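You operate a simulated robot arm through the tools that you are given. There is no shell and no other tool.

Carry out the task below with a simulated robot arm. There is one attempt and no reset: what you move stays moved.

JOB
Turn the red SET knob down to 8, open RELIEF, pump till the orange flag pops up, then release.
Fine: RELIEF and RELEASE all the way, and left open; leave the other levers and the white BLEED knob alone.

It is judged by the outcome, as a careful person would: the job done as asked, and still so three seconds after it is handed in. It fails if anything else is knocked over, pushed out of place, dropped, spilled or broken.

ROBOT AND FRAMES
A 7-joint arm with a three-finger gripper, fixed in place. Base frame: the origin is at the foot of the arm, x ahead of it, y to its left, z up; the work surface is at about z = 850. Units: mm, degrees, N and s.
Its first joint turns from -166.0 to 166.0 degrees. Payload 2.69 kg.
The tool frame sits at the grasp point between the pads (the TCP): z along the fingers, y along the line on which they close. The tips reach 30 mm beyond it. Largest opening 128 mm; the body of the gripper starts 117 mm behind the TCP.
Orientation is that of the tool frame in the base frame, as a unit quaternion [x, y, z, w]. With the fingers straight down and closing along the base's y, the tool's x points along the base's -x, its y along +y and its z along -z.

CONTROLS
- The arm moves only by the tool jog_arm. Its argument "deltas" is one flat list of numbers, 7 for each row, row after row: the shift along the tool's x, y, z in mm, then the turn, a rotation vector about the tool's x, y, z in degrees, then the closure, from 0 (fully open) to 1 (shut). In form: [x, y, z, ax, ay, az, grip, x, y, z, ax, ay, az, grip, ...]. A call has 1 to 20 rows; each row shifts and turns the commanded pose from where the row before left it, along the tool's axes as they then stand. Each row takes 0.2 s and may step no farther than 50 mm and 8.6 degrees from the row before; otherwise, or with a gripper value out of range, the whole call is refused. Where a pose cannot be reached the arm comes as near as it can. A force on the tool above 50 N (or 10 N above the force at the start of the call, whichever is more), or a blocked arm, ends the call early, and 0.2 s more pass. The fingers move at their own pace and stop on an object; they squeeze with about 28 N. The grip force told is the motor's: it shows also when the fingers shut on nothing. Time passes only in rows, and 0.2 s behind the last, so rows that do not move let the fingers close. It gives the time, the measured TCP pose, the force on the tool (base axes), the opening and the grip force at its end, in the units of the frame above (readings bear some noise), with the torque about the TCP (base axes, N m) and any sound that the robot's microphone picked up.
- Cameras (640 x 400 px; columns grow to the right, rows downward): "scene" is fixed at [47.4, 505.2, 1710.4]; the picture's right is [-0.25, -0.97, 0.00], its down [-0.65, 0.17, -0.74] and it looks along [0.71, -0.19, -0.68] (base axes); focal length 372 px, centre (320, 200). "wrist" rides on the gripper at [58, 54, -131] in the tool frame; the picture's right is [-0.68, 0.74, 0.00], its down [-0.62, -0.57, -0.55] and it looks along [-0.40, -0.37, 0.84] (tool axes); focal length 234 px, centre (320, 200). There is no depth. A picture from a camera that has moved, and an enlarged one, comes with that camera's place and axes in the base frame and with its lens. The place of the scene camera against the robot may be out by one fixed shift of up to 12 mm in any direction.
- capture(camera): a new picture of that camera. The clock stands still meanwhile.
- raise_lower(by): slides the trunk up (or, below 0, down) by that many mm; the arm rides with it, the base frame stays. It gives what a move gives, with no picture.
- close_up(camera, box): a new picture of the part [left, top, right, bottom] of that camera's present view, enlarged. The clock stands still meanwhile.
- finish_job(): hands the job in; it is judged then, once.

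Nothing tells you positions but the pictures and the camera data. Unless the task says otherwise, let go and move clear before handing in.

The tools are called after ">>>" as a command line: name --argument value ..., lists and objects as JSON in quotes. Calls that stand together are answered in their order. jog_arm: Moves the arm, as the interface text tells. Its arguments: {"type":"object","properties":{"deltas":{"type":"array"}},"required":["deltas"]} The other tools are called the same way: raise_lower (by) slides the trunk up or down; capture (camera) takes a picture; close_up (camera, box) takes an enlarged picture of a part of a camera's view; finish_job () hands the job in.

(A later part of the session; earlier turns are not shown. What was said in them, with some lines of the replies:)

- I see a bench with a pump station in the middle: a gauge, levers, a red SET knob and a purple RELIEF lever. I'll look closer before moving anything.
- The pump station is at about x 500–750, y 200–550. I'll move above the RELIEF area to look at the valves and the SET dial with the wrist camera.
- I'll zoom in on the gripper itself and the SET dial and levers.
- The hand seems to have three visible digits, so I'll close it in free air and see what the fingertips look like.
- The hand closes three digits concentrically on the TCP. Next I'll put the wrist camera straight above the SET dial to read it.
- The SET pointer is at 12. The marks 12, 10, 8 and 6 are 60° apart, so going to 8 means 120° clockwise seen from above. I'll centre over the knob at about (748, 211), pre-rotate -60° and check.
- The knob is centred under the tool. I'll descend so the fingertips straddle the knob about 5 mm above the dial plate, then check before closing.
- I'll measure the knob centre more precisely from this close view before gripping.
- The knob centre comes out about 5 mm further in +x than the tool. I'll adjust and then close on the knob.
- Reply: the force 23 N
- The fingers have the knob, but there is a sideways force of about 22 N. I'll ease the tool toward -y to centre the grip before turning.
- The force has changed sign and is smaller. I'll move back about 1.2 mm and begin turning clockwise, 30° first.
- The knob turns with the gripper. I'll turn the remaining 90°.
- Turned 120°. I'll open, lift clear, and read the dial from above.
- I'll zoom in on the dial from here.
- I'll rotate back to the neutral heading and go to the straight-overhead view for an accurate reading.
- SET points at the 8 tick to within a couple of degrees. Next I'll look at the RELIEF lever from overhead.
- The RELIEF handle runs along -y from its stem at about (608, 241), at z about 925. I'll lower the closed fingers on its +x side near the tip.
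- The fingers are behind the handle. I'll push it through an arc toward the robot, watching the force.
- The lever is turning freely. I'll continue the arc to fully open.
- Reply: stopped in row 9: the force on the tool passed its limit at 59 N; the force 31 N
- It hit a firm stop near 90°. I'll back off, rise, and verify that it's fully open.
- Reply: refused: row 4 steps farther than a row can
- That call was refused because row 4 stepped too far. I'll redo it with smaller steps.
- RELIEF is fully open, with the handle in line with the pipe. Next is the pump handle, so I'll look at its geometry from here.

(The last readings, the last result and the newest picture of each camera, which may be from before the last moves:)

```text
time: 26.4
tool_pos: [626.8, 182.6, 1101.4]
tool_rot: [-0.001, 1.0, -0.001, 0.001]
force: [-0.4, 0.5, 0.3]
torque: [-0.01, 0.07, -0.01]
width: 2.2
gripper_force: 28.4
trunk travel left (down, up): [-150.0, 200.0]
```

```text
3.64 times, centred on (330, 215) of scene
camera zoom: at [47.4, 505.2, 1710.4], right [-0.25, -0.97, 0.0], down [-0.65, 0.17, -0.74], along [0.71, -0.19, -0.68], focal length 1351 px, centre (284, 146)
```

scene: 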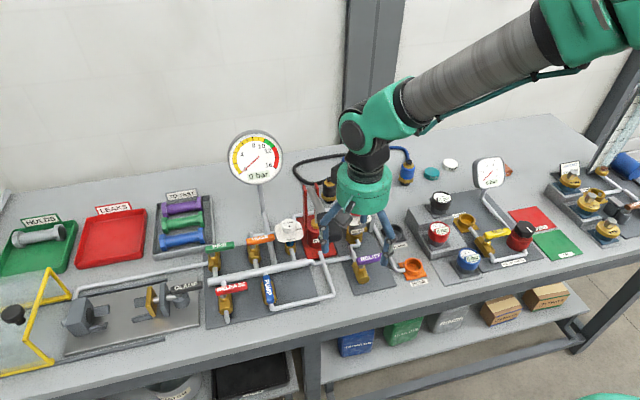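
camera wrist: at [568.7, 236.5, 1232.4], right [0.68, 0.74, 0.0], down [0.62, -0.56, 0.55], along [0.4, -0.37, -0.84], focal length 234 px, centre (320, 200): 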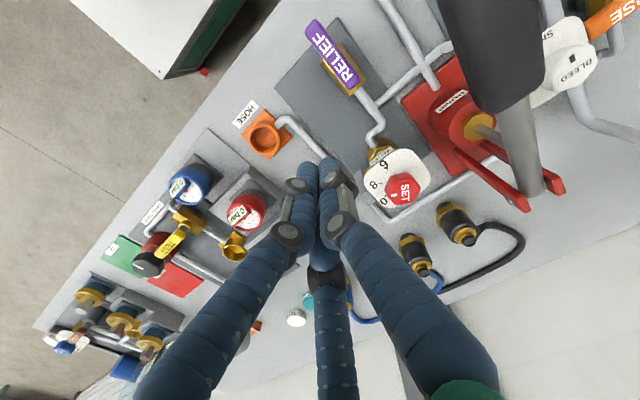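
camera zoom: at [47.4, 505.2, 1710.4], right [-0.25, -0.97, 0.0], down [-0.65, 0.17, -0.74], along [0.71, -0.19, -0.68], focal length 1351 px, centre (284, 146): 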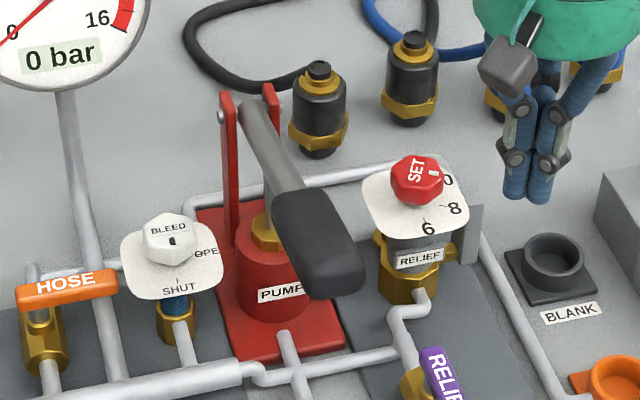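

The handle's height is ambiguous in these oblique views. I'll rise and take two overhead views of the pump handle to triangulate it.

>>> jog_arm --deltas '[0, 0, -49, 0, 0, 0, 1, 0, 0, -49, 0, 0, 0, 1, 0, 0, -49, 0, 0, 0, 1, -24, 26, 0, 0, 0, 0, 1, -24, 26, 0, 0, 0, 0, 1, -24, 26, 0, 0, 0, 0, 1, 0, 0, 0, 0, 0, 0, 1]'

>>> capture --camera "wrist"

>>> close_up --camera "wrist" --box '[260, 0, 480, 140]'

```text
time: 28.0
tool_pos: [696.3, 260.3, 1247.9]
tool_rot: [0.0, 1.0, -0.001, 0.0]
force: [0.2, 0.9, 0.0]
torque: [-0.04, 0.02, 0.0]
width: 2.1
gripper_force: 27.6
trunk travel left (down, up): [-150.0, 200.0]
```

```text
taken
camera wrist: at [639.1, 314.4, 1379.3], right [0.68, 0.74, 0.0], down [0.62, -0.56, 0.55], along [0.4, -0.37, -0.84], focal length 234 px, centre (320, 200)
```

wrist: 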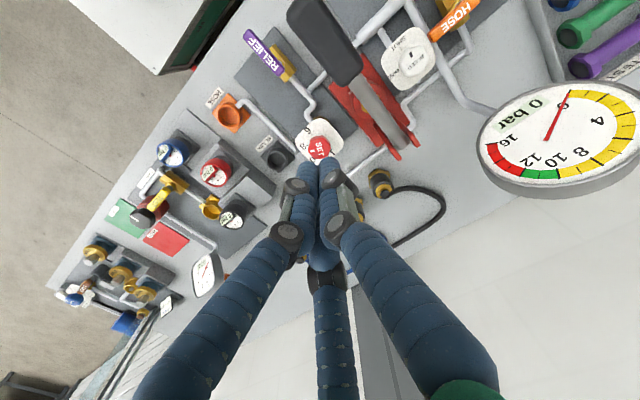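

```text
2.86 times, centred on (370, 70) of wrist
camera zoom: at [639.1, 314.4, 1379.3], right [0.68, 0.74, 0.0], down [0.62, -0.56, 0.55], along [0.4, -0.37, -0.84], focal length 669 px, centre (177, 571)
```

zoom: 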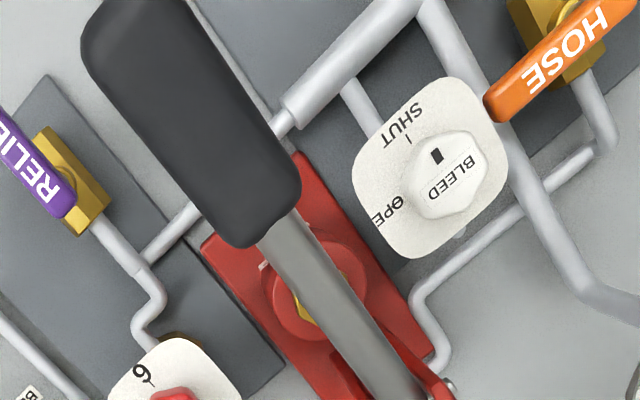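

The pump grip is centred near (642, 321), with its top at about z 1045, and it pivots near (835, 316, 1000). I'll position above it with the fingers part open and check before grasping.

>>> jog_arm --deltas '[27, 30.5, 0, 0, 0, 0, 0.4, 27, 30.3, 0, 0, 0, 0, 0.4, 0, 0, 40, 0, 0, 0, 0.4, 0, 0, 40, 0, 0, 0, 0.4, 0, 0, 40, 0, 0, 0, 0.4, 0, 0, 25, 0, 0, 0, 0.4, 0, 0, 0, 0, 0, 0, 0.4]'

>>> capture --camera "wrist"

>>> capture --camera "scene"

```text
time: 29.6
tool_pos: [644.2, 321.7, 1103.3]
tool_rot: [-0.001, 1.0, -0.001, 0.0]
force: [-0.8, 0.6, -0.2]
torque: [-0.03, 0.01, 0.01]
width: 76.9
gripper_force: 0.1
trunk travel left (down, up): [-150.0, 200.0]
```

```text
taken
camera wrist: at [586.5, 374.8, 1234.2], right [0.68, 0.74, 0.0], down [0.62, -0.56, 0.55], along [0.4, -0.37, -0.84], focal length 234 px, centre (320, 200)
```

wrist: 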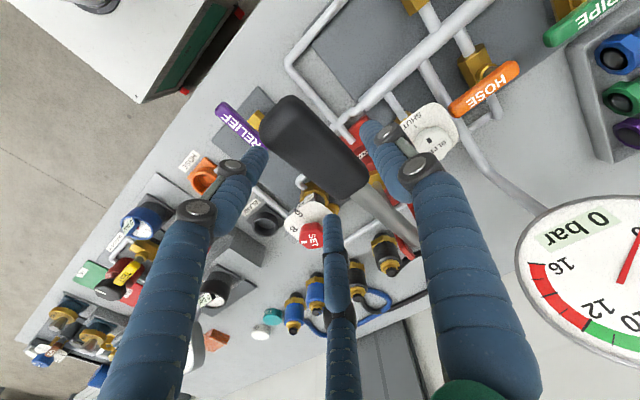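

```text
taken
```

scene: 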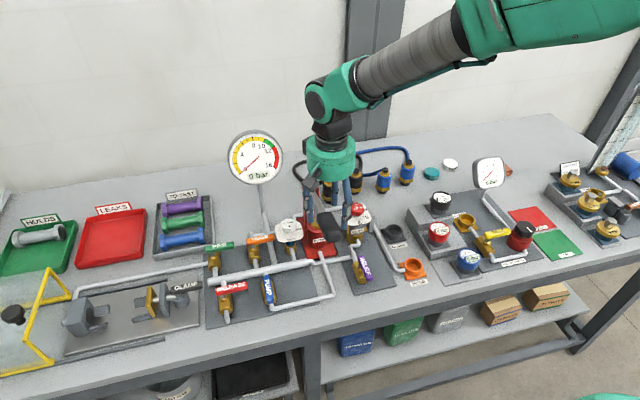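

The fingers straddle the grip, but the two -y digits are close to it. I'll open fully, then descend around the grip.

>>> jog_arm --deltas '[0, 0, 0, 0, 0, 0, 0, 0, 0, 0, 0, 0, 0, 0, 0, 0, 25, 0, 0, 0, 0, 0, 0, 25, 0, 0, 0, 0, 0, 0, 17, 0, 0, 0, 0, 0, 0, 0, 0, 0, 0, 0]'

>>> capture --camera "wrist"

>>> close_up --camera "scene" --box '[270, 140, 390, 250]'

```text
time: 31.0
tool_pos: [643.5, 321.7, 1038.0]
tool_rot: [0.001, 1.0, 0.0, 0.0]
force: [0.7, 0.2, 0.2]
torque: [0.02, -0.01, 0.02]
width: 127.9
gripper_force: 0.1
trunk travel left (down, up): [-150.0, 200.0]
```

```text
taken
camera wrist: at [584.6, 376.1, 1168.5], right [0.68, 0.74, 0.0], down [0.62, -0.56, 0.55], along [0.41, -0.37, -0.83], focal length 234 px, centre (320, 200)
```

wrist: 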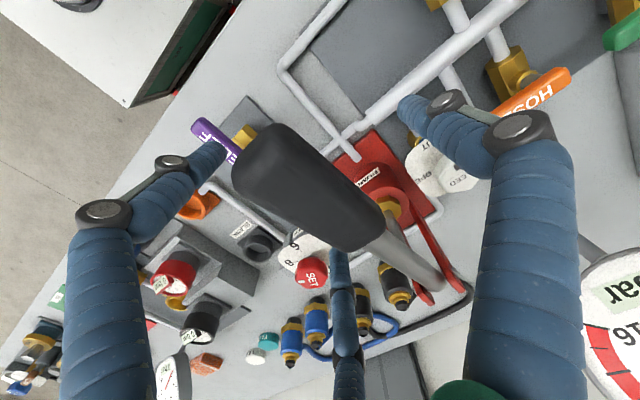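

```text
3.64 times, centred on (330, 195) of scene
camera zoom: at [47.4, 505.2, 1710.4], right [-0.25, -0.97, 0.0], down [-0.65, 0.17, -0.74], along [0.71, -0.19, -0.68], focal length 1351 px, centre (284, 218)
```

zoom: 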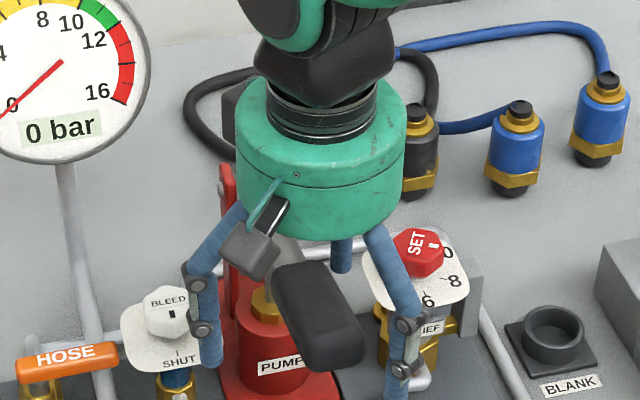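

The grip lies on the tool's centreline. I'll close on it.

>>> jog_arm --deltas '[0, 0, 0, 0, 0, 0, 0.4, 0, 0, 0, 0, 0, 0, 0.7, 0, 0, 0, 0, 0, 0, 1, 0, 0, 0, 0, 0, 0, 1, 0, 0, 0, 0, 0, 0, 1]'

>>> capture --camera "wrist"

>>> close_up --camera "scene" --box '[270, 140, 390, 250]'

```text
time: 31.8
tool_pos: [640.8, 312.6, 1035.2]
tool_rot: [0.001, 1.0, -0.005, -0.003]
force: [-8.2, -47.3, 2.1]
torque: [0.39, 0.19, 0.7]
width: 59.8
gripper_force: 28.0
trunk travel left (down, up): [-150.0, 200.0]
stopped in row 3: the force on the tool passed its limit at 55 N (the readings are from after the stop); the commanded pose is now the measured one
```

```text
taken
camera wrist: at [583.4, 367.7, 1166.3], right [0.68, 0.74, -0.01], down [0.62, -0.56, 0.55], along [0.4, -0.38, -0.84], focal length 234 px, centre (320, 200)
```

wrist: 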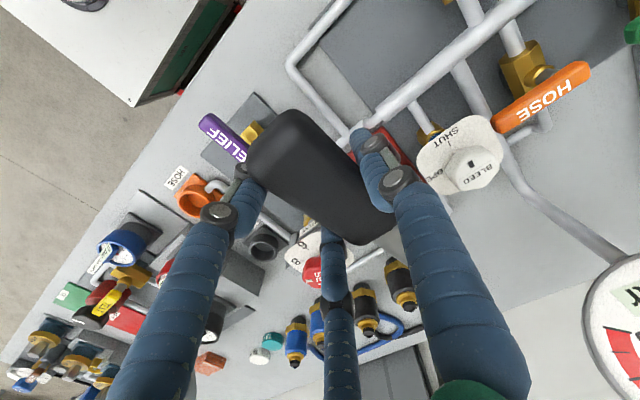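

```text
3.64 times, centred on (330, 195) of scene
camera zoom: at [47.4, 505.2, 1710.4], right [-0.25, -0.97, 0.0], down [-0.65, 0.17, -0.74], along [0.71, -0.19, -0.68], focal length 1351 px, centre (284, 218)
```

zoom: 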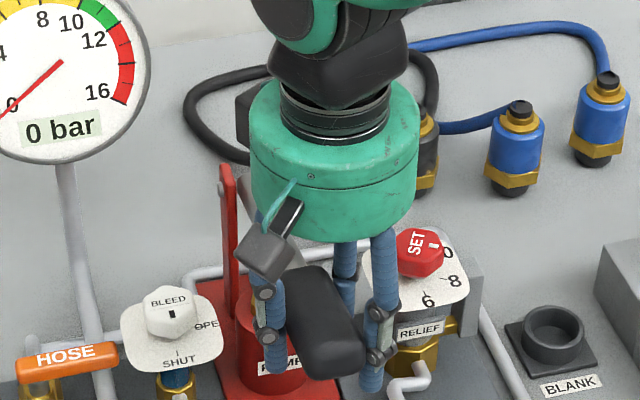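

The two -y fingers touched first and pushed the tool toward -y, which suits this three-digit hand. I'll keep closing from here.

>>> jog_arm --deltas '[0, 0, 0, 0, 0, 0, 0.7, 0, -2, 0, 0, 0, 0, 0.7, 0, 0, 0, 0, 0, 0, 1, 0, 0, 0, 0, 0, 0, 1, 0, 0, 0, 0, 0, 0, 1]'

>>> capture --camera "wrist"

```text
time: 32.2
tool_pos: [641.8, 312.5, 1034.2]
tool_rot: [0.001, 1.0, -0.006, -0.003]
force: [-6.2, -20.3, 8.1]
torque: [0.38, -0.82, 0.56]
width: 59.5
gripper_force: 45.4
trunk travel left (down, up): [-150.0, 200.0]
stopped in row 2: the force on the tool passed its limit at 59 N (the readings are from after the stop); the commanded pose is now the measured one
```

```text
taken
camera wrist: at [583.4, 367.8, 1166.1], right [0.68, 0.74, -0.01], down [0.62, -0.56, 0.55], along [0.4, -0.38, -0.84], focal length 234 px, centre (320, 200)
```

wrist: 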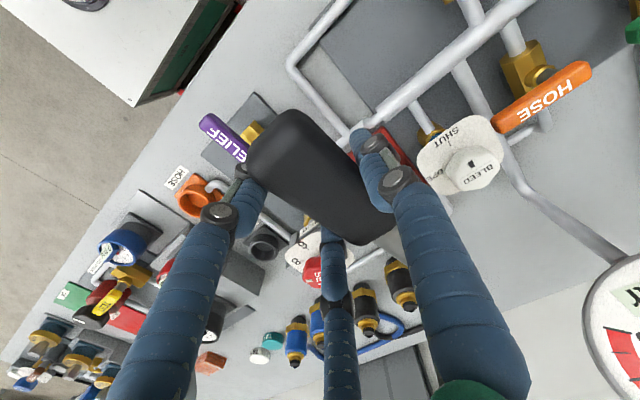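

The handle is gripped (45 N, about 60 mm opening). I'll try a short downstroke along the arc around the pivot.

>>> jog_arm --deltas '[0.9, 0, 6.7, 0, -2, 0, 1, 0.9, 0, 6.7, 0, -2, 0, 1, 0, 0, 0, 0, 0, 0, 1]'

>>> close_up --camera "scene" --box '[210, 120, 390, 250]'

```text
time: 33.0
tool_pos: [638.7, 312.3, 1021.3]
tool_rot: [0.001, 1.0, -0.006, 0.031]
force: [-3.3, -34.8, 7.0]
torque: [0.73, -0.85, 0.72]
width: 59.6
gripper_force: 44.8
trunk travel left (down, up): [-150.0, 200.0]
```

```text
3.08 times, centred on (300, 185) of scene
camera zoom: at [47.4, 505.2, 1710.4], right [-0.25, -0.97, 0.0], down [-0.65, 0.17, -0.74], along [0.71, -0.19, -0.68], focal length 1143 px, centre (382, 246)
```

zoom: 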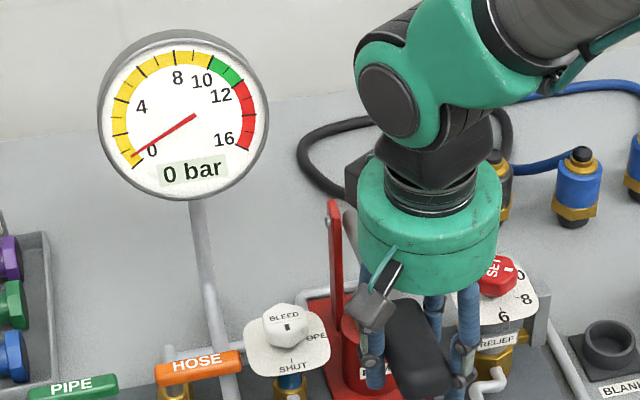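

The gauge needle has shifted slightly. I'll ease the side force and continue the downstroke.

>>> jog_arm --deltas '[0.9, -1.5, 6.7, 0, -2, 0, 1, 1.2, -1, 10, 0, -3, 0, 1, 1.2, 0, 10, 0, -3, 0, 1, 1.2, 0, 10, 0, -3, 0, 1, 0, 0, 0, 0, 0, 0, 1]'

>>> close_up --camera "scene" --box '[210, 120, 390, 250]'

```text
time: 34.2
tool_pos: [638.5, 311.9, 983.4]
tool_rot: [0.0, 0.992, -0.005, 0.127]
force: [-15.1, 7.7, -1.4]
torque: [1.01, 0.64, 0.01]
width: 59.5
gripper_force: 44.5
trunk travel left (down, up): [-150.0, 200.0]
```

```text
3.08 times, centred on (300, 185) of scene
camera zoom: at [47.4, 505.2, 1710.4], right [-0.25, -0.97, 0.0], down [-0.65, 0.17, -0.74], along [0.71, -0.19, -0.68], focal length 1143 px, centre (382, 246)
```

zoom: 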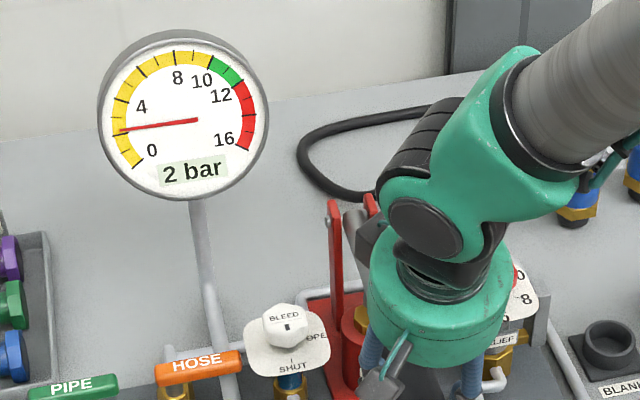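

Pressure is at 2 bar. I'll continue down to find the end of the stroke.

>>> jog_arm --deltas '[1.0, 0, 10, 0, -3, 0, 1, 1.0, 0, 10, 0, -3, 0, 1, 1.0, 0, 10, 0, -3, 0, 1, 0, 0, 0, 0, 0, 0, 1]'

>>> close_up --camera "scene" --box '[210, 120, 390, 250]'

>>> capture --camera "wrist"

```text
time: 35.2
tool_pos: [645.8, 312.7, 958.0]
tool_rot: [0.0, 0.978, -0.004, 0.208]
force: [-15.5, 8.2, 27.5]
torque: [0.23, -0.99, -1.41]
width: 60.8
gripper_force: 45.0
trunk travel left (down, up): [-150.0, 200.0]
```

```text
3.08 times, centred on (300, 185) of scene
camera zoom: at [47.4, 505.2, 1710.4], right [-0.25, -0.97, 0.0], down [-0.65, 0.17, -0.74], along [0.71, -0.19, -0.68], focal length 1143 px, centre (382, 246)
```

zoom: 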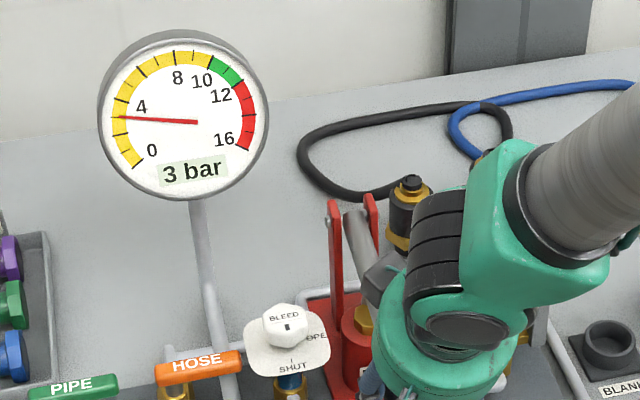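

```text
taken
camera wrist: at [540.6, 367.0, 1053.6], right [0.62, 0.74, 0.27], down [0.34, -0.56, 0.76], along [0.71, -0.38, -0.6], focal length 234 px, centre (320, 200)
```

wrist: 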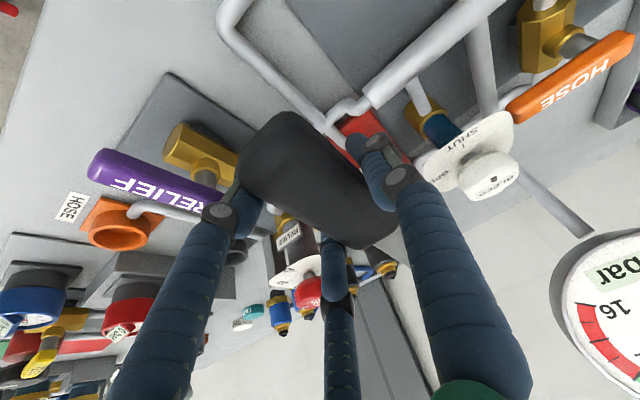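

One downstroke gave about 3 bar. Now the upstroke, following the same arc back.

>>> jog_arm --deltas '[-2.3, 0, -10.2, 0, 3, 0, 1, -2.3, 0, -10.2, 0, 3, 0, 1, -2.3, 0, -10.2, 0, 3, 0, 1, -2.3, 0, -10.2, 0, 3, 0, 1, -2.3, 0, -10.2, 0, 3, 0, 1, -2.3, 0, -10.2, 0, 3, 0, 1, -2.3, 0, -10.2, 0, 3, 0, 1, -2.3, 0, -10.2, 0, 3, 0, 1, 0, 0, 0, 0, 0, 0, 1]'

>>> close_up --camera "scene" --box '[210, 120, 390, 250]'

>>> capture --camera "wrist"

```text
time: 37.2
tool_pos: [645.2, 312.2, 1033.3]
tool_rot: [0.001, 1.0, -0.007, -0.007]
force: [1.5, 0.1, -29.3]
torque: [0.63, 0.03, 0.2]
width: 59.1
gripper_force: 45.4
trunk travel left (down, up): [-150.0, 200.0]
```

```text
3.08 times, centred on (300, 185) of scene
camera zoom: at [47.4, 505.2, 1710.4], right [-0.25, -0.97, 0.0], down [-0.65, 0.17, -0.74], along [0.71, -0.19, -0.68], focal length 1143 px, centre (382, 246)
```

zoom: 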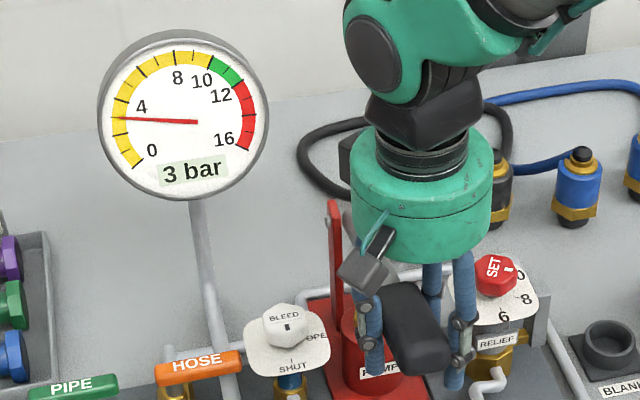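

```text
taken
camera wrist: at [588.1, 368.1, 1164.9], right [0.68, 0.74, -0.02], down [0.62, -0.56, 0.55], along [0.39, -0.38, -0.84], focal length 234 px, centre (320, 200)
```

wrist: 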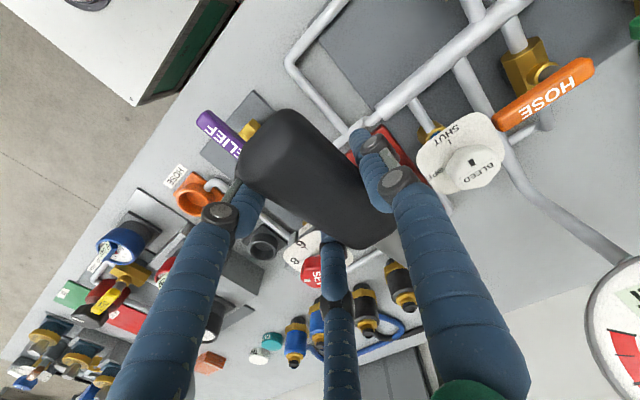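

The upstroke works and the gauge holds 3 bar. Second full stroke.

>>> jog_arm --deltas '[1.8, 0, 10.3, 0, -3, 0, 1, 1.8, 0, 10.3, 0, -3, 0, 1, 1.8, 0, 10.3, 0, -3, 0, 1, 1.8, 0, 10.3, 0, -3, 0, 1, 1.8, 0, 10.3, 0, -3, 0, 1, 1.8, 0, 10.3, 0, -3, 0, 1, 1.8, 0, 10.3, 0, -3, 0, 1, 0, 0, 0, 0, 0, 0, 1]'

>>> close_up --camera "scene" --box '[210, 120, 390, 250]'

```text
time: 39.0
tool_pos: [645.0, 311.8, 965.6]
tool_rot: [0.0, 0.984, -0.004, 0.18]
force: [5.0, 5.3, 15.4]
torque: [0.99, -1.89, -1.31]
width: 58.8
gripper_force: 45.5
trunk travel left (down, up): [-150.0, 200.0]
```

```text
3.08 times, centred on (300, 185) of scene
camera zoom: at [47.4, 505.2, 1710.4], right [-0.25, -0.97, 0.0], down [-0.65, 0.17, -0.74], along [0.71, -0.19, -0.68], focal length 1143 px, centre (382, 246)
```

zoom: 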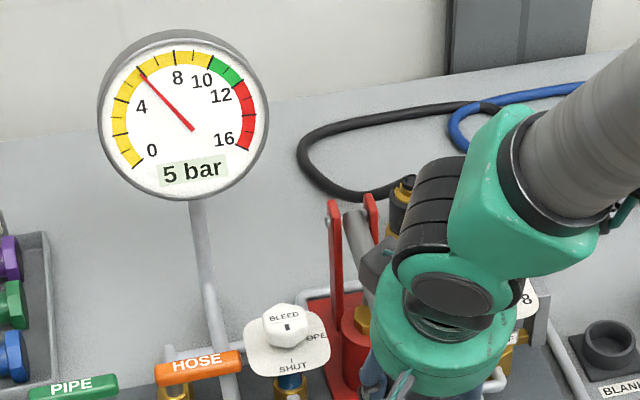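

Pressure is about 5 bar. Upstroke again.

>>> jog_arm --deltas '[-2.3, 0, -10.2, 0, 3, 0, 1, -2.3, 0, -10.2, 0, 3, 0, 1, -2.3, 0, -10.2, 0, 3, 0, 1, -2.3, 0, -10.2, 0, 3, 0, 1, -2.3, 0, -10.2, 0, 3, 0, 1, -2.3, 0, -10.2, 0, 3, 0, 1, -2.3, 0, -10.2, 0, 3, 0, 1, 0, 0, 0, 0, 0, 0, 1]'

>>> close_up --camera "scene" --box '[210, 120, 390, 250]'

```text
time: 40.8
tool_pos: [644.9, 313.6, 1035.1]
tool_rot: [0.001, 1.0, -0.007, -0.006]
force: [4.5, 16.3, -22.1]
torque: [0.54, -0.21, -0.03]
width: 59.7
gripper_force: 44.9
trunk travel left (down, up): [-150.0, 200.0]
```

```text
3.08 times, centred on (300, 185) of scene
camera zoom: at [47.4, 505.2, 1710.4], right [-0.25, -0.97, 0.0], down [-0.65, 0.17, -0.74], along [0.71, -0.19, -0.68], focal length 1143 px, centre (382, 246)
```

zoom: 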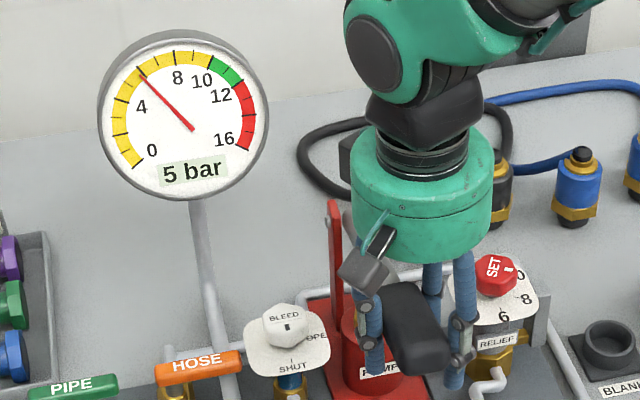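

Third downstroke, in parts so I can watch for the flag.

>>> jog_arm --deltas '[1.8, 0, 10.3, 0, -3, 0, 1, 1.8, 0, 10.3, 0, -3, 0, 1, 1.8, 0, 10.3, 0, -3, 0, 1, 1.8, 0, 10.3, 0, -3, 0, 1, 1.8, 0, 10.3, 0, -3, 0, 1, 0, 0, 0, 0, 0, 0, 1]'

>>> close_up --camera "scene" --box '[210, 120, 390, 250]'

>>> close_up --camera "scene" --box '[330, 180, 430, 260]'

```text
time: 42.2
tool_pos: [642.0, 312.6, 986.4]
tool_rot: [0.001, 0.992, -0.005, 0.127]
force: [-1.1, 11.3, 12.1]
torque: [0.83, -1.88, -0.95]
width: 59.3
gripper_force: 45.1
trunk travel left (down, up): [-150.0, 200.0]
```

```text
3.08 times, centred on (300, 185) of scene
camera zoom: at [47.4, 505.2, 1710.4], right [-0.25, -0.97, 0.0], down [-0.65, 0.17, -0.74], along [0.71, -0.19, -0.68], focal length 1143 px, centre (382, 246)
```

zoom: 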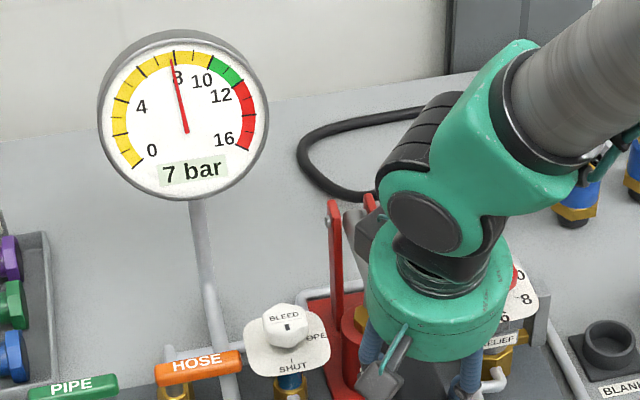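

```text
5.00 times, centred on (380, 220) of scene
camera zoom: at [47.4, 505.2, 1710.4], right [-0.25, -0.97, 0.0], down [-0.65, 0.17, -0.74], along [0.71, -0.19, -0.68], focal length 1858 px, centre (20, 100)
```

zoom: 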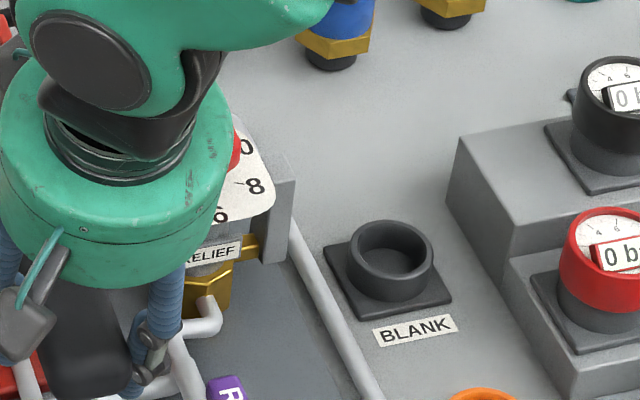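

Pressure is about 7.7 bar. I'll go on in small increments.

>>> jog_arm --deltas '[1.8, 0, 10.3, 0, -3, 0, 1, 0, 0, 0, 0, 0, 0, 1]'

>>> close_up --camera "scene" --box '[210, 120, 390, 250]'

>>> close_up --camera "scene" --box '[330, 180, 430, 260]'

```text
time: 42.8
tool_pos: [642.8, 313.0, 974.3]
tool_rot: [0.0, 0.988, -0.005, 0.154]
force: [4.2, 8.1, 12.8]
torque: [0.82, -1.58, -1.11]
width: 59.0
gripper_force: 45.0
trunk travel left (down, up): [-150.0, 200.0]
```

```text
3.08 times, centred on (300, 185) of scene
camera zoom: at [47.4, 505.2, 1710.4], right [-0.25, -0.97, 0.0], down [-0.65, 0.17, -0.74], along [0.71, -0.19, -0.68], focal length 1143 px, centre (382, 246)
```

zoom: 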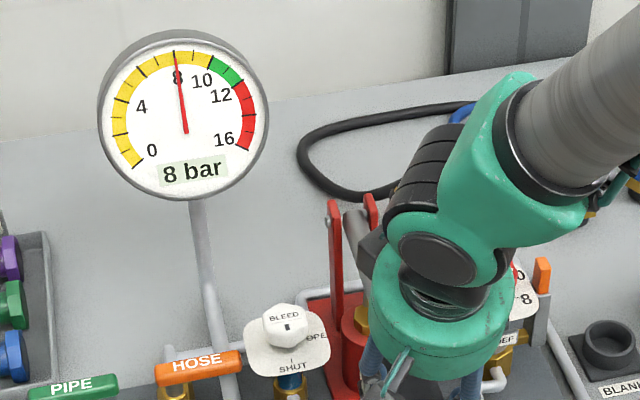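

```text
5.00 times, centred on (380, 220) of scene
camera zoom: at [47.4, 505.2, 1710.4], right [-0.25, -0.97, 0.0], down [-0.65, 0.17, -0.74], along [0.71, -0.19, -0.68], focal length 1858 px, centre (20, 100)
```

zoom: 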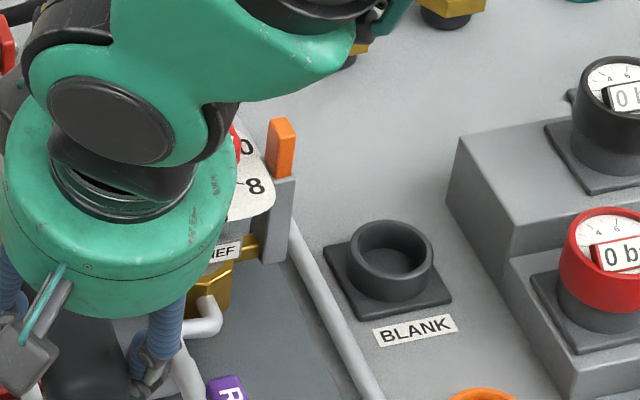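

The orange flag has popped up at 8 bar. I'll bring the handle back to its rest position at the top, which doesn't pump, and then let go.

>>> jog_arm --deltas '[-2.3, 0, -10.2, 0, 3, 0, 1, -2.3, 0, -10.2, 0, 3, 0, 1, -2.3, 0, -10.2, 0, 3, 0, 1, -2.3, 0, -10.2, 0, 3, 0, 1, -2.3, 0, -10.2, 0, 3, 0, 1, -2.3, 0, -8.5, 0, 3, 0, 1, 0, 0, 0, 0, 0, 0, 1]'

>>> close_up --camera "scene" --box '[210, 120, 390, 250]'

```text
time: 44.4
tool_pos: [643.9, 311.3, 1033.6]
tool_rot: [0.002, 1.0, -0.006, -0.004]
force: [-7.5, -0.4, 5.0]
torque: [0.82, -0.67, -0.17]
width: 59.2
gripper_force: 44.7
trunk travel left (down, up): [-150.0, 200.0]
```

```text
3.08 times, centred on (300, 185) of scene
camera zoom: at [47.4, 505.2, 1710.4], right [-0.25, -0.97, 0.0], down [-0.65, 0.17, -0.74], along [0.71, -0.19, -0.68], focal length 1143 px, centre (382, 246)
```

zoom: 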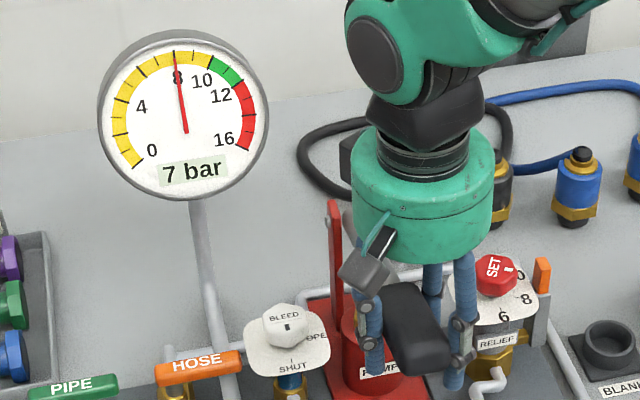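

The flag stays up. I'll open and lift clear of the handle.

>>> jog_arm --deltas '[0, 0, 0, 0, 0, 0, 0, 0, 0, 0, 0, 0, 0, 0, 0, 5, 0, 0, 0, 0, 0, 0, 0, -30, 0, 0, 0, 0, 0, 0, -45, 0, 0, 0, 0, 0, 0, -45, 0, 0, 0, 0, 0, 0, -45, 0, 0, 0, 0, 0, 0, 0, 0, 0, 0, 1]'

>>> capture --camera "scene"

>>> close_up --camera "scene" --box '[210, 120, 390, 250]'

```text
time: 46.2
tool_pos: [645.7, 319.6, 1200.5]
tool_rot: [0.0, 1.0, -0.005, -0.004]
force: [-0.3, 0.3, 0.7]
torque: [-0.02, -0.07, 0.02]
width: 35.2
gripper_force: 3.4
trunk travel left (down, up): [-150.0, 200.0]
```

```text
taken
```

scene: 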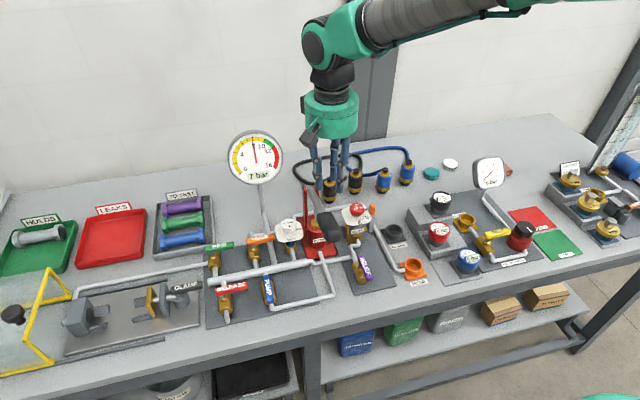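

```text
3.08 times, centred on (300, 185) of scene
camera zoom: at [47.4, 505.2, 1710.4], right [-0.25, -0.97, 0.0], down [-0.65, 0.17, -0.74], along [0.71, -0.19, -0.68], focal length 1143 px, centre (382, 246)
```

zoom: 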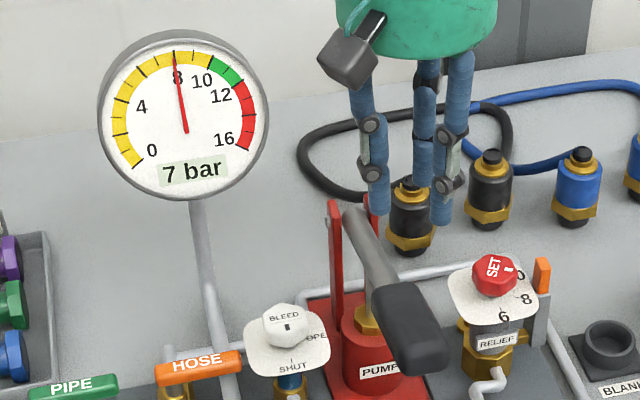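

The handle stays put and the flag is still up. Next I'll go over to the RELEASE lever and look from above.

>>> jog_arm --deltas '[-7, 40, 0, 0, 0, 0, 1, -7, 40, 0, 0, 0, 0, 1, -7, 40, 0, 0, 0, 0, 1, -7, 40, 0, 0, 0, 0, 1, -7, 40, 0, 0, 0, 0, 1, 0, 0, 30, 0, 0, 0, 1, 0, 0, 0, 0, 0, 0, 1]'

>>> capture --camera "wrist"

>>> close_up --camera "wrist" --box '[230, 0, 450, 140]'

```text
time: 47.8
tool_pos: [681.6, 520.5, 1167.4]
tool_rot: [0.001, 1.0, -0.005, -0.004]
force: [0.4, -0.3, 0.1]
torque: [-0.02, 0.04, 0.01]
width: 2.2
gripper_force: 28.1
trunk travel left (down, up): [-150.0, 200.0]
```

```text
taken
camera wrist: at [624.7, 575.4, 1298.2], right [0.68, 0.74, -0.01], down [0.62, -0.56, 0.55], along [0.4, -0.38, -0.83], focal length 234 px, centre (320, 200)
```

wrist: 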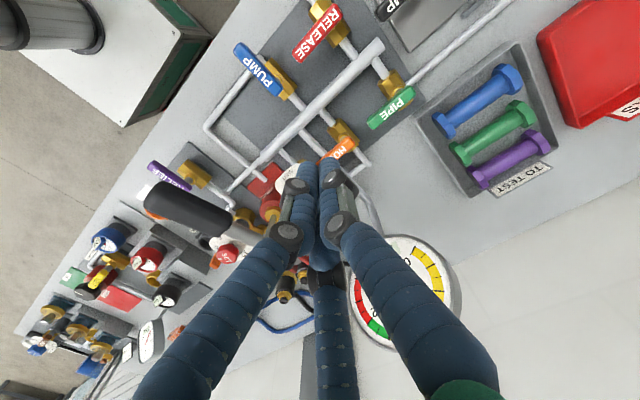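

```text
2.86 times, centred on (340, 70) of wrist
camera zoom: at [624.7, 575.4, 1298.2], right [0.68, 0.74, -0.01], down [0.62, -0.56, 0.55], along [0.4, -0.38, -0.83], focal length 669 px, centre (263, 571)
```

zoom: 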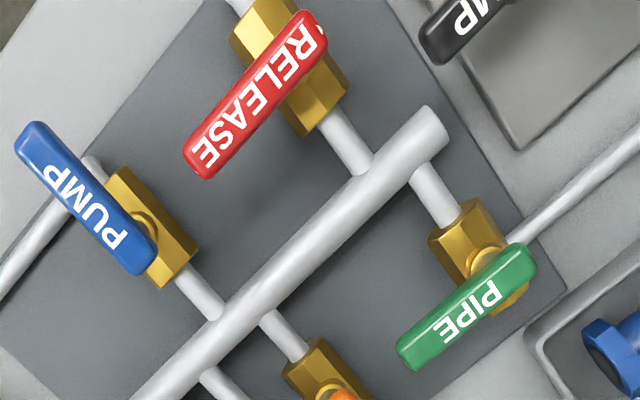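

RELEASE lies across its pipe, with its stem near (610, 601) and its tip at y about 540. The open PUMP lever points its tip toward -x, so RELEASE should swing the same way. I'll lower behind the handle.

>>> jog_arm --deltas '[35.6, 28.5, 0, 0, 0, 0, 1, 0, 0, 49, 0, 0, 0, 1, 0, 0, 49, 0, 0, 0, 1, 0, 0, 49, 0, 0, 0, 1, 0, 0, 45, 0, 0, 0, 1, 0, 0, 25, 0, 0, 0, 1, 0, 0, 12, 0, 0, 0, 1, 0, 0, 0, 0, 0, 0, 1]'

>>> capture --camera "wrist"

>>> close_up --camera "scene" --box '[190, 230, 310, 330]'

```text
time: 49.6
tool_pos: [644.8, 544.8, 938.7]
tool_rot: [0.001, 1.0, -0.005, -0.003]
force: [1.0, -0.2, 1.2]
torque: [-0.02, -0.01, 0.01]
width: 2.0
gripper_force: 27.9
trunk travel left (down, up): [-150.0, 200.0]
```

```text
taken
camera wrist: at [587.8, 600.0, 1069.5], right [0.68, 0.74, -0.01], down [0.62, -0.56, 0.55], along [0.4, -0.38, -0.83], focal length 234 px, centre (320, 200)
```

wrist: 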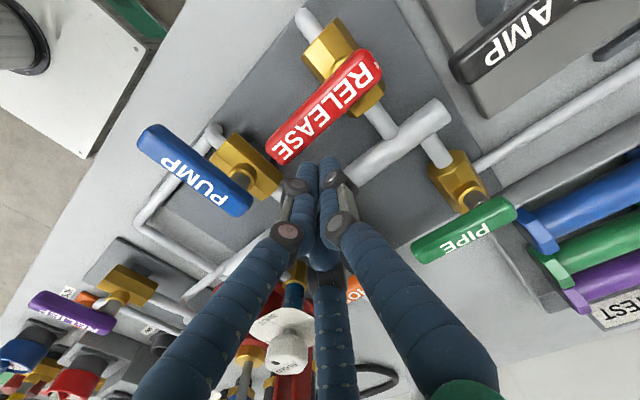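

```text
4.00 times, centred on (250, 280) of scene
camera zoom: at [47.4, 505.2, 1710.4], right [-0.25, -0.97, 0.0], down [-0.65, 0.17, -0.74], along [0.71, -0.19, -0.68], focal length 1486 px, centre (600, -120)
```

zoom: 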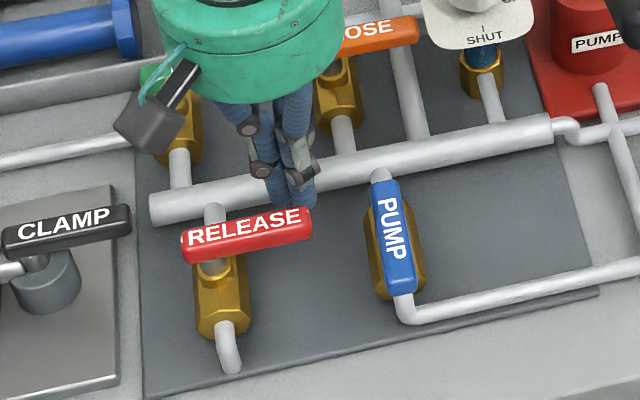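

The fingers are behind the handle's tip. I'll shift 6 mm inward and push the first half of the arc.

>>> jog_arm --deltas '[0, 6, 0, 0, 0, 0, 1, 7.5, 0, 0, 0, 0, 0, 1, 7.5, 0, 0, 0, 0, 0, 1, 7.1, -1.9, 0, 0, 0, 0, 1, 7.1, -1.9, 0, 0, 0, 0, 1, 7.4, 0, 0, 0, 0, 0, 1, 7.4, 0, 0, 0, 0, 0, 1, 0, 0, 0, 0, 0, 0, 1]'

>>> capture --camera "wrist"

>>> close_up --camera "scene" --box '[190, 230, 310, 330]'

```text
time: 51.4
tool_pos: [600.0, 548.6, 940.6]
tool_rot: [0.001, 1.0, -0.005, -0.003]
force: [-0.9, 0.2, -0.4]
torque: [-0.02, -0.03, 0.01]
width: 2.1
gripper_force: 28.0
trunk travel left (down, up): [-150.0, 200.0]
```

```text
taken
camera wrist: at [542.3, 602.5, 1071.2], right [0.68, 0.74, -0.01], down [0.62, -0.56, 0.55], along [0.4, -0.38, -0.83], focal length 234 px, centre (320, 200)
```

wrist: 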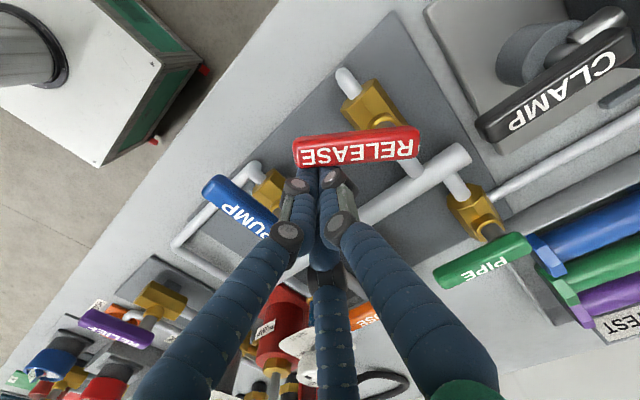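

```text
4.00 times, centred on (250, 280) of scene
camera zoom: at [47.4, 505.2, 1710.4], right [-0.25, -0.97, 0.0], down [-0.65, 0.17, -0.74], along [0.71, -0.19, -0.68], focal length 1486 px, centre (600, -120)
```

zoom: 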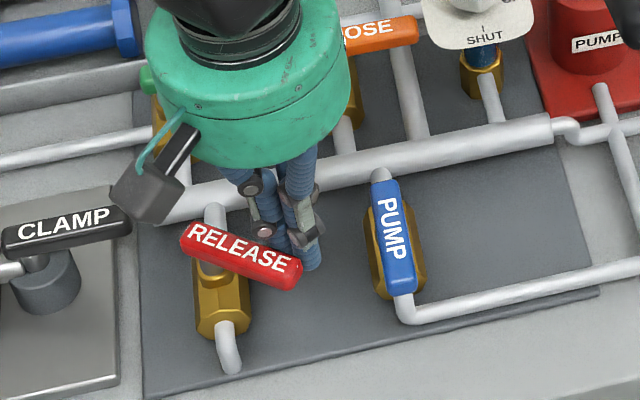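

RELEASE is swinging open. I'll complete the arc to its stop.

>>> jog_arm --deltas '[7.1, 1.9, 0, 0, 0, 0, 1, 7.1, 1.9, 0, 0, 0, 0, 1, 6.4, 3.6, 0, 0, 0, 0, 1, 6.4, 3.6, 0, 0, 0, 0, 1, 5.2, 5.2, 0, 0, 0, 0, 1, 5.2, 5.2, 0, 0, 0, 0, 1, 3.7, 6.3, 0, 0, 0, 0, 1, 3.7, 6.3, 0, 0, 0, 0, 1, 0, 3, 0, 0, 0, 0, 1, 0, 3, 0, 0, 0, 0, 1, 0, 3, 0, 0, 0, 0, 1]'

>>> capture --camera "wrist"

>>> capture --camera "scene"

```text
time: 53.2
tool_pos: [559.6, 574.3, 938.8]
tool_rot: [0.002, 1.0, -0.009, -0.005]
force: [3.7, -22.2, 9.8]
torque: [0.12, -0.06, -0.04]
width: 1.9
gripper_force: 27.9
trunk travel left (down, up): [-150.0, 200.0]
stopped in row 9: the force on the tool passed its limit at 56 N (the readings are from after the stop); the commanded pose is now the measured one
```

```text
taken
camera wrist: at [500.9, 630.0, 1069.9], right [0.68, 0.73, -0.02], down [0.62, -0.56, 0.55], along [0.4, -0.39, -0.83], focal length 234 px, centre (320, 200)
```

wrist: 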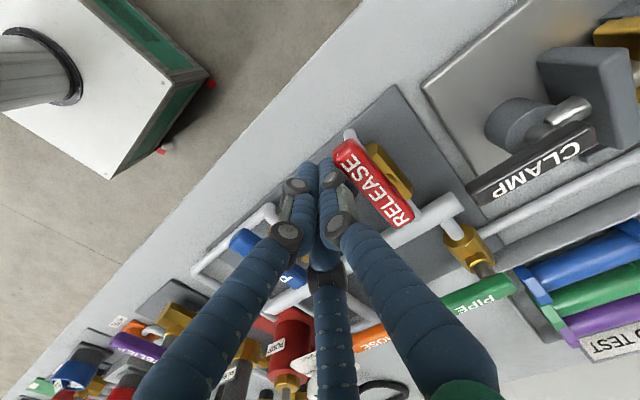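

```text
taken
```

scene: 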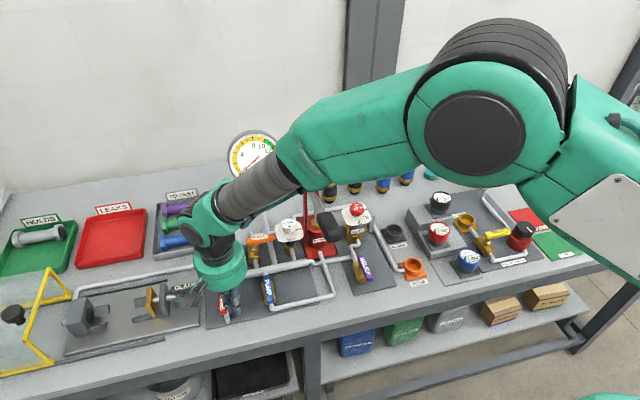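

RELEASE reached its stop, the same as RELIEF did. I'll back off, lift, and verify everything.

>>> jog_arm --deltas '[2, -14, 0, 0, 0, 0, 1, 0, -8, -30, 0, 0, 0, 1, 0, 0, -45, 0, 0, 0, 1, -20, -10, -40, 0, 0, 0, 1, -25, 0, -40, 0, 0, 0, 1, -25, 0, -40, 0, 0, 0, 1, 0, 0, 0, 0, 0, 0, 1]'

>>> close_up --camera "wrist" --box '[230, 0, 450, 140]'

>>> capture --camera "scene"

```text
time: 54.8
tool_pos: [625.1, 546.1, 1135.8]
tool_rot: [0.001, 1.0, -0.008, -0.005]
force: [-0.1, -0.3, -0.1]
torque: [0.02, -0.03, -0.03]
width: 2.0
gripper_force: 28.4
trunk travel left (down, up): [-150.0, 200.0]
```

```text
2.86 times, centred on (340, 70) of wrist
camera zoom: at [567.5, 602.0, 1265.5], right [0.68, 0.73, -0.02], down [0.62, -0.56, 0.55], along [0.4, -0.39, -0.83], focal length 669 px, centre (263, 571)
```

zoom: 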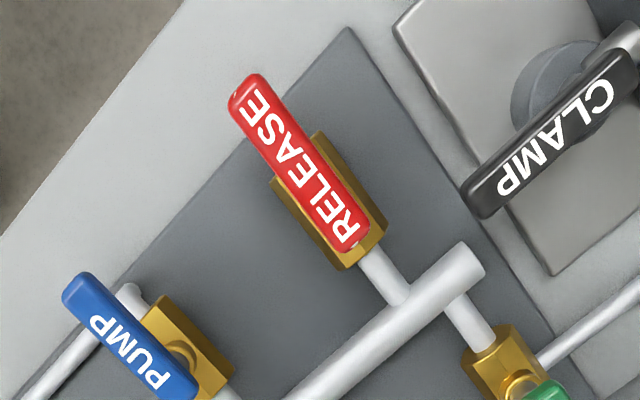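

```text
taken
```

scene: 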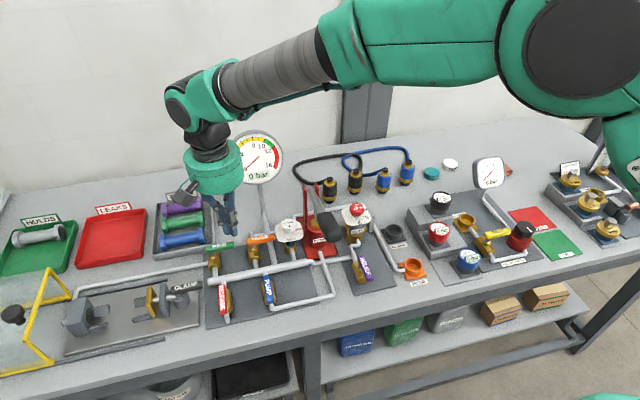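

RELEASE is in line with its pipe and the gauge is at 0 bar. I'll do a final check on the details, including the SET dial and BLEED.

>>> close_up --camera "scene" --box '[195, 220, 335, 330]'

>>> close_up --camera "scene" --box '[270, 180, 410, 290]'

>>> close_up --camera "scene" --box '[210, 120, 310, 200]'

```text
3.64 times, centred on (265, 275) of scene
camera zoom: at [47.4, 505.2, 1710.4], right [-0.25, -0.97, 0.0], down [-0.65, 0.17, -0.74], along [0.71, -0.19, -0.68], focal length 1351 px, centre (520, -73)
```

zoom: 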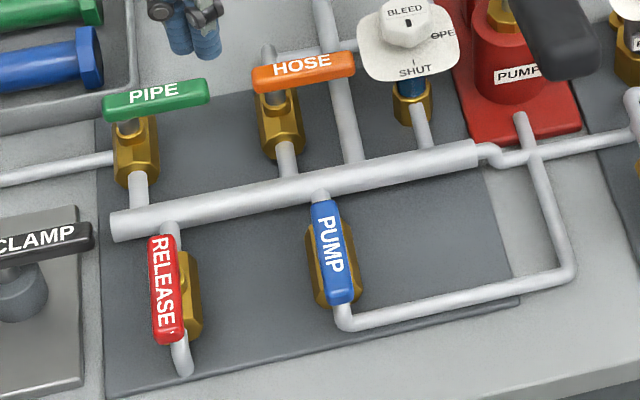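

```text
3.64 times, centred on (340, 235) of scene
camera zoom: at [47.4, 505.2, 1710.4], right [-0.25, -0.97, 0.0], down [-0.65, 0.17, -0.74], along [0.71, -0.19, -0.68], focal length 1351 px, centre (247, 73)
```

zoom: 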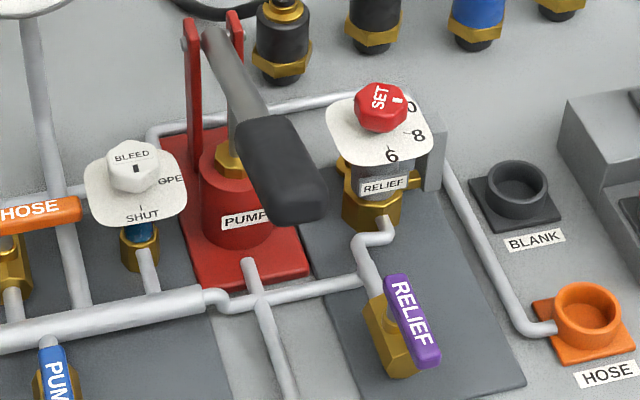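

```text
5.00 times, centred on (260, 160) of scene
camera zoom: at [47.4, 505.2, 1710.4], right [-0.25, -0.97, 0.0], down [-0.65, 0.17, -0.74], along [0.71, -0.19, -0.68], focal length 1858 px, centre (620, 400)
```

zoom: 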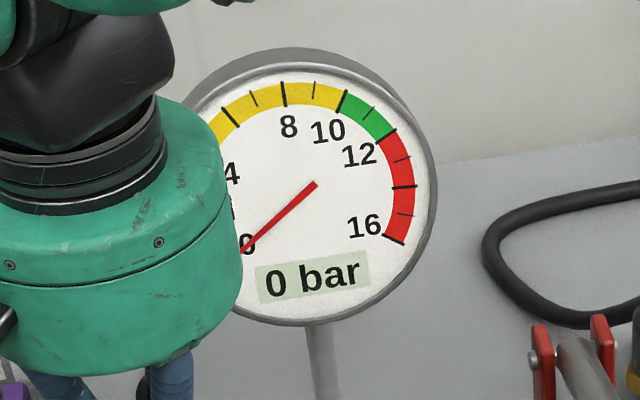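

Everything checks out:
- SET is at 8.
- RELIEF and RELEASE are both fully open.
- The flag popped at 8 bar.
- Pressure is released to 0.
- The other levers and BLEED are unchanged.

The arm is clear, so I'll hand in.

>>> finish_job

```text
The job is handed in.
```

The job is done and handed in. The verdict hasn't been reported to me.

- **SET knob:** turned down from 12 to 8. The pointer sits on the 8 mark to within a couple of degrees.
- **RELIEF:** opened until it hit its stop, and left open.
- **Pump:** the orange flag popped up partway through the third stroke, with the gauge at 8 bar. I stopped there and returned the handle to its top position before letting go.
- **RELEASE:** opened until it hit its stop, and left open. The gauge dropped to 0 bar and the flag went back down.

I didn't touch the PIPE, HOSE, PUMP and CLAMP levers or the white BLEED knob, and they looked unchanged in the last pictures. Nothing was knocked over or moved that I could see, and the arm was clear of the bench at hand-in.
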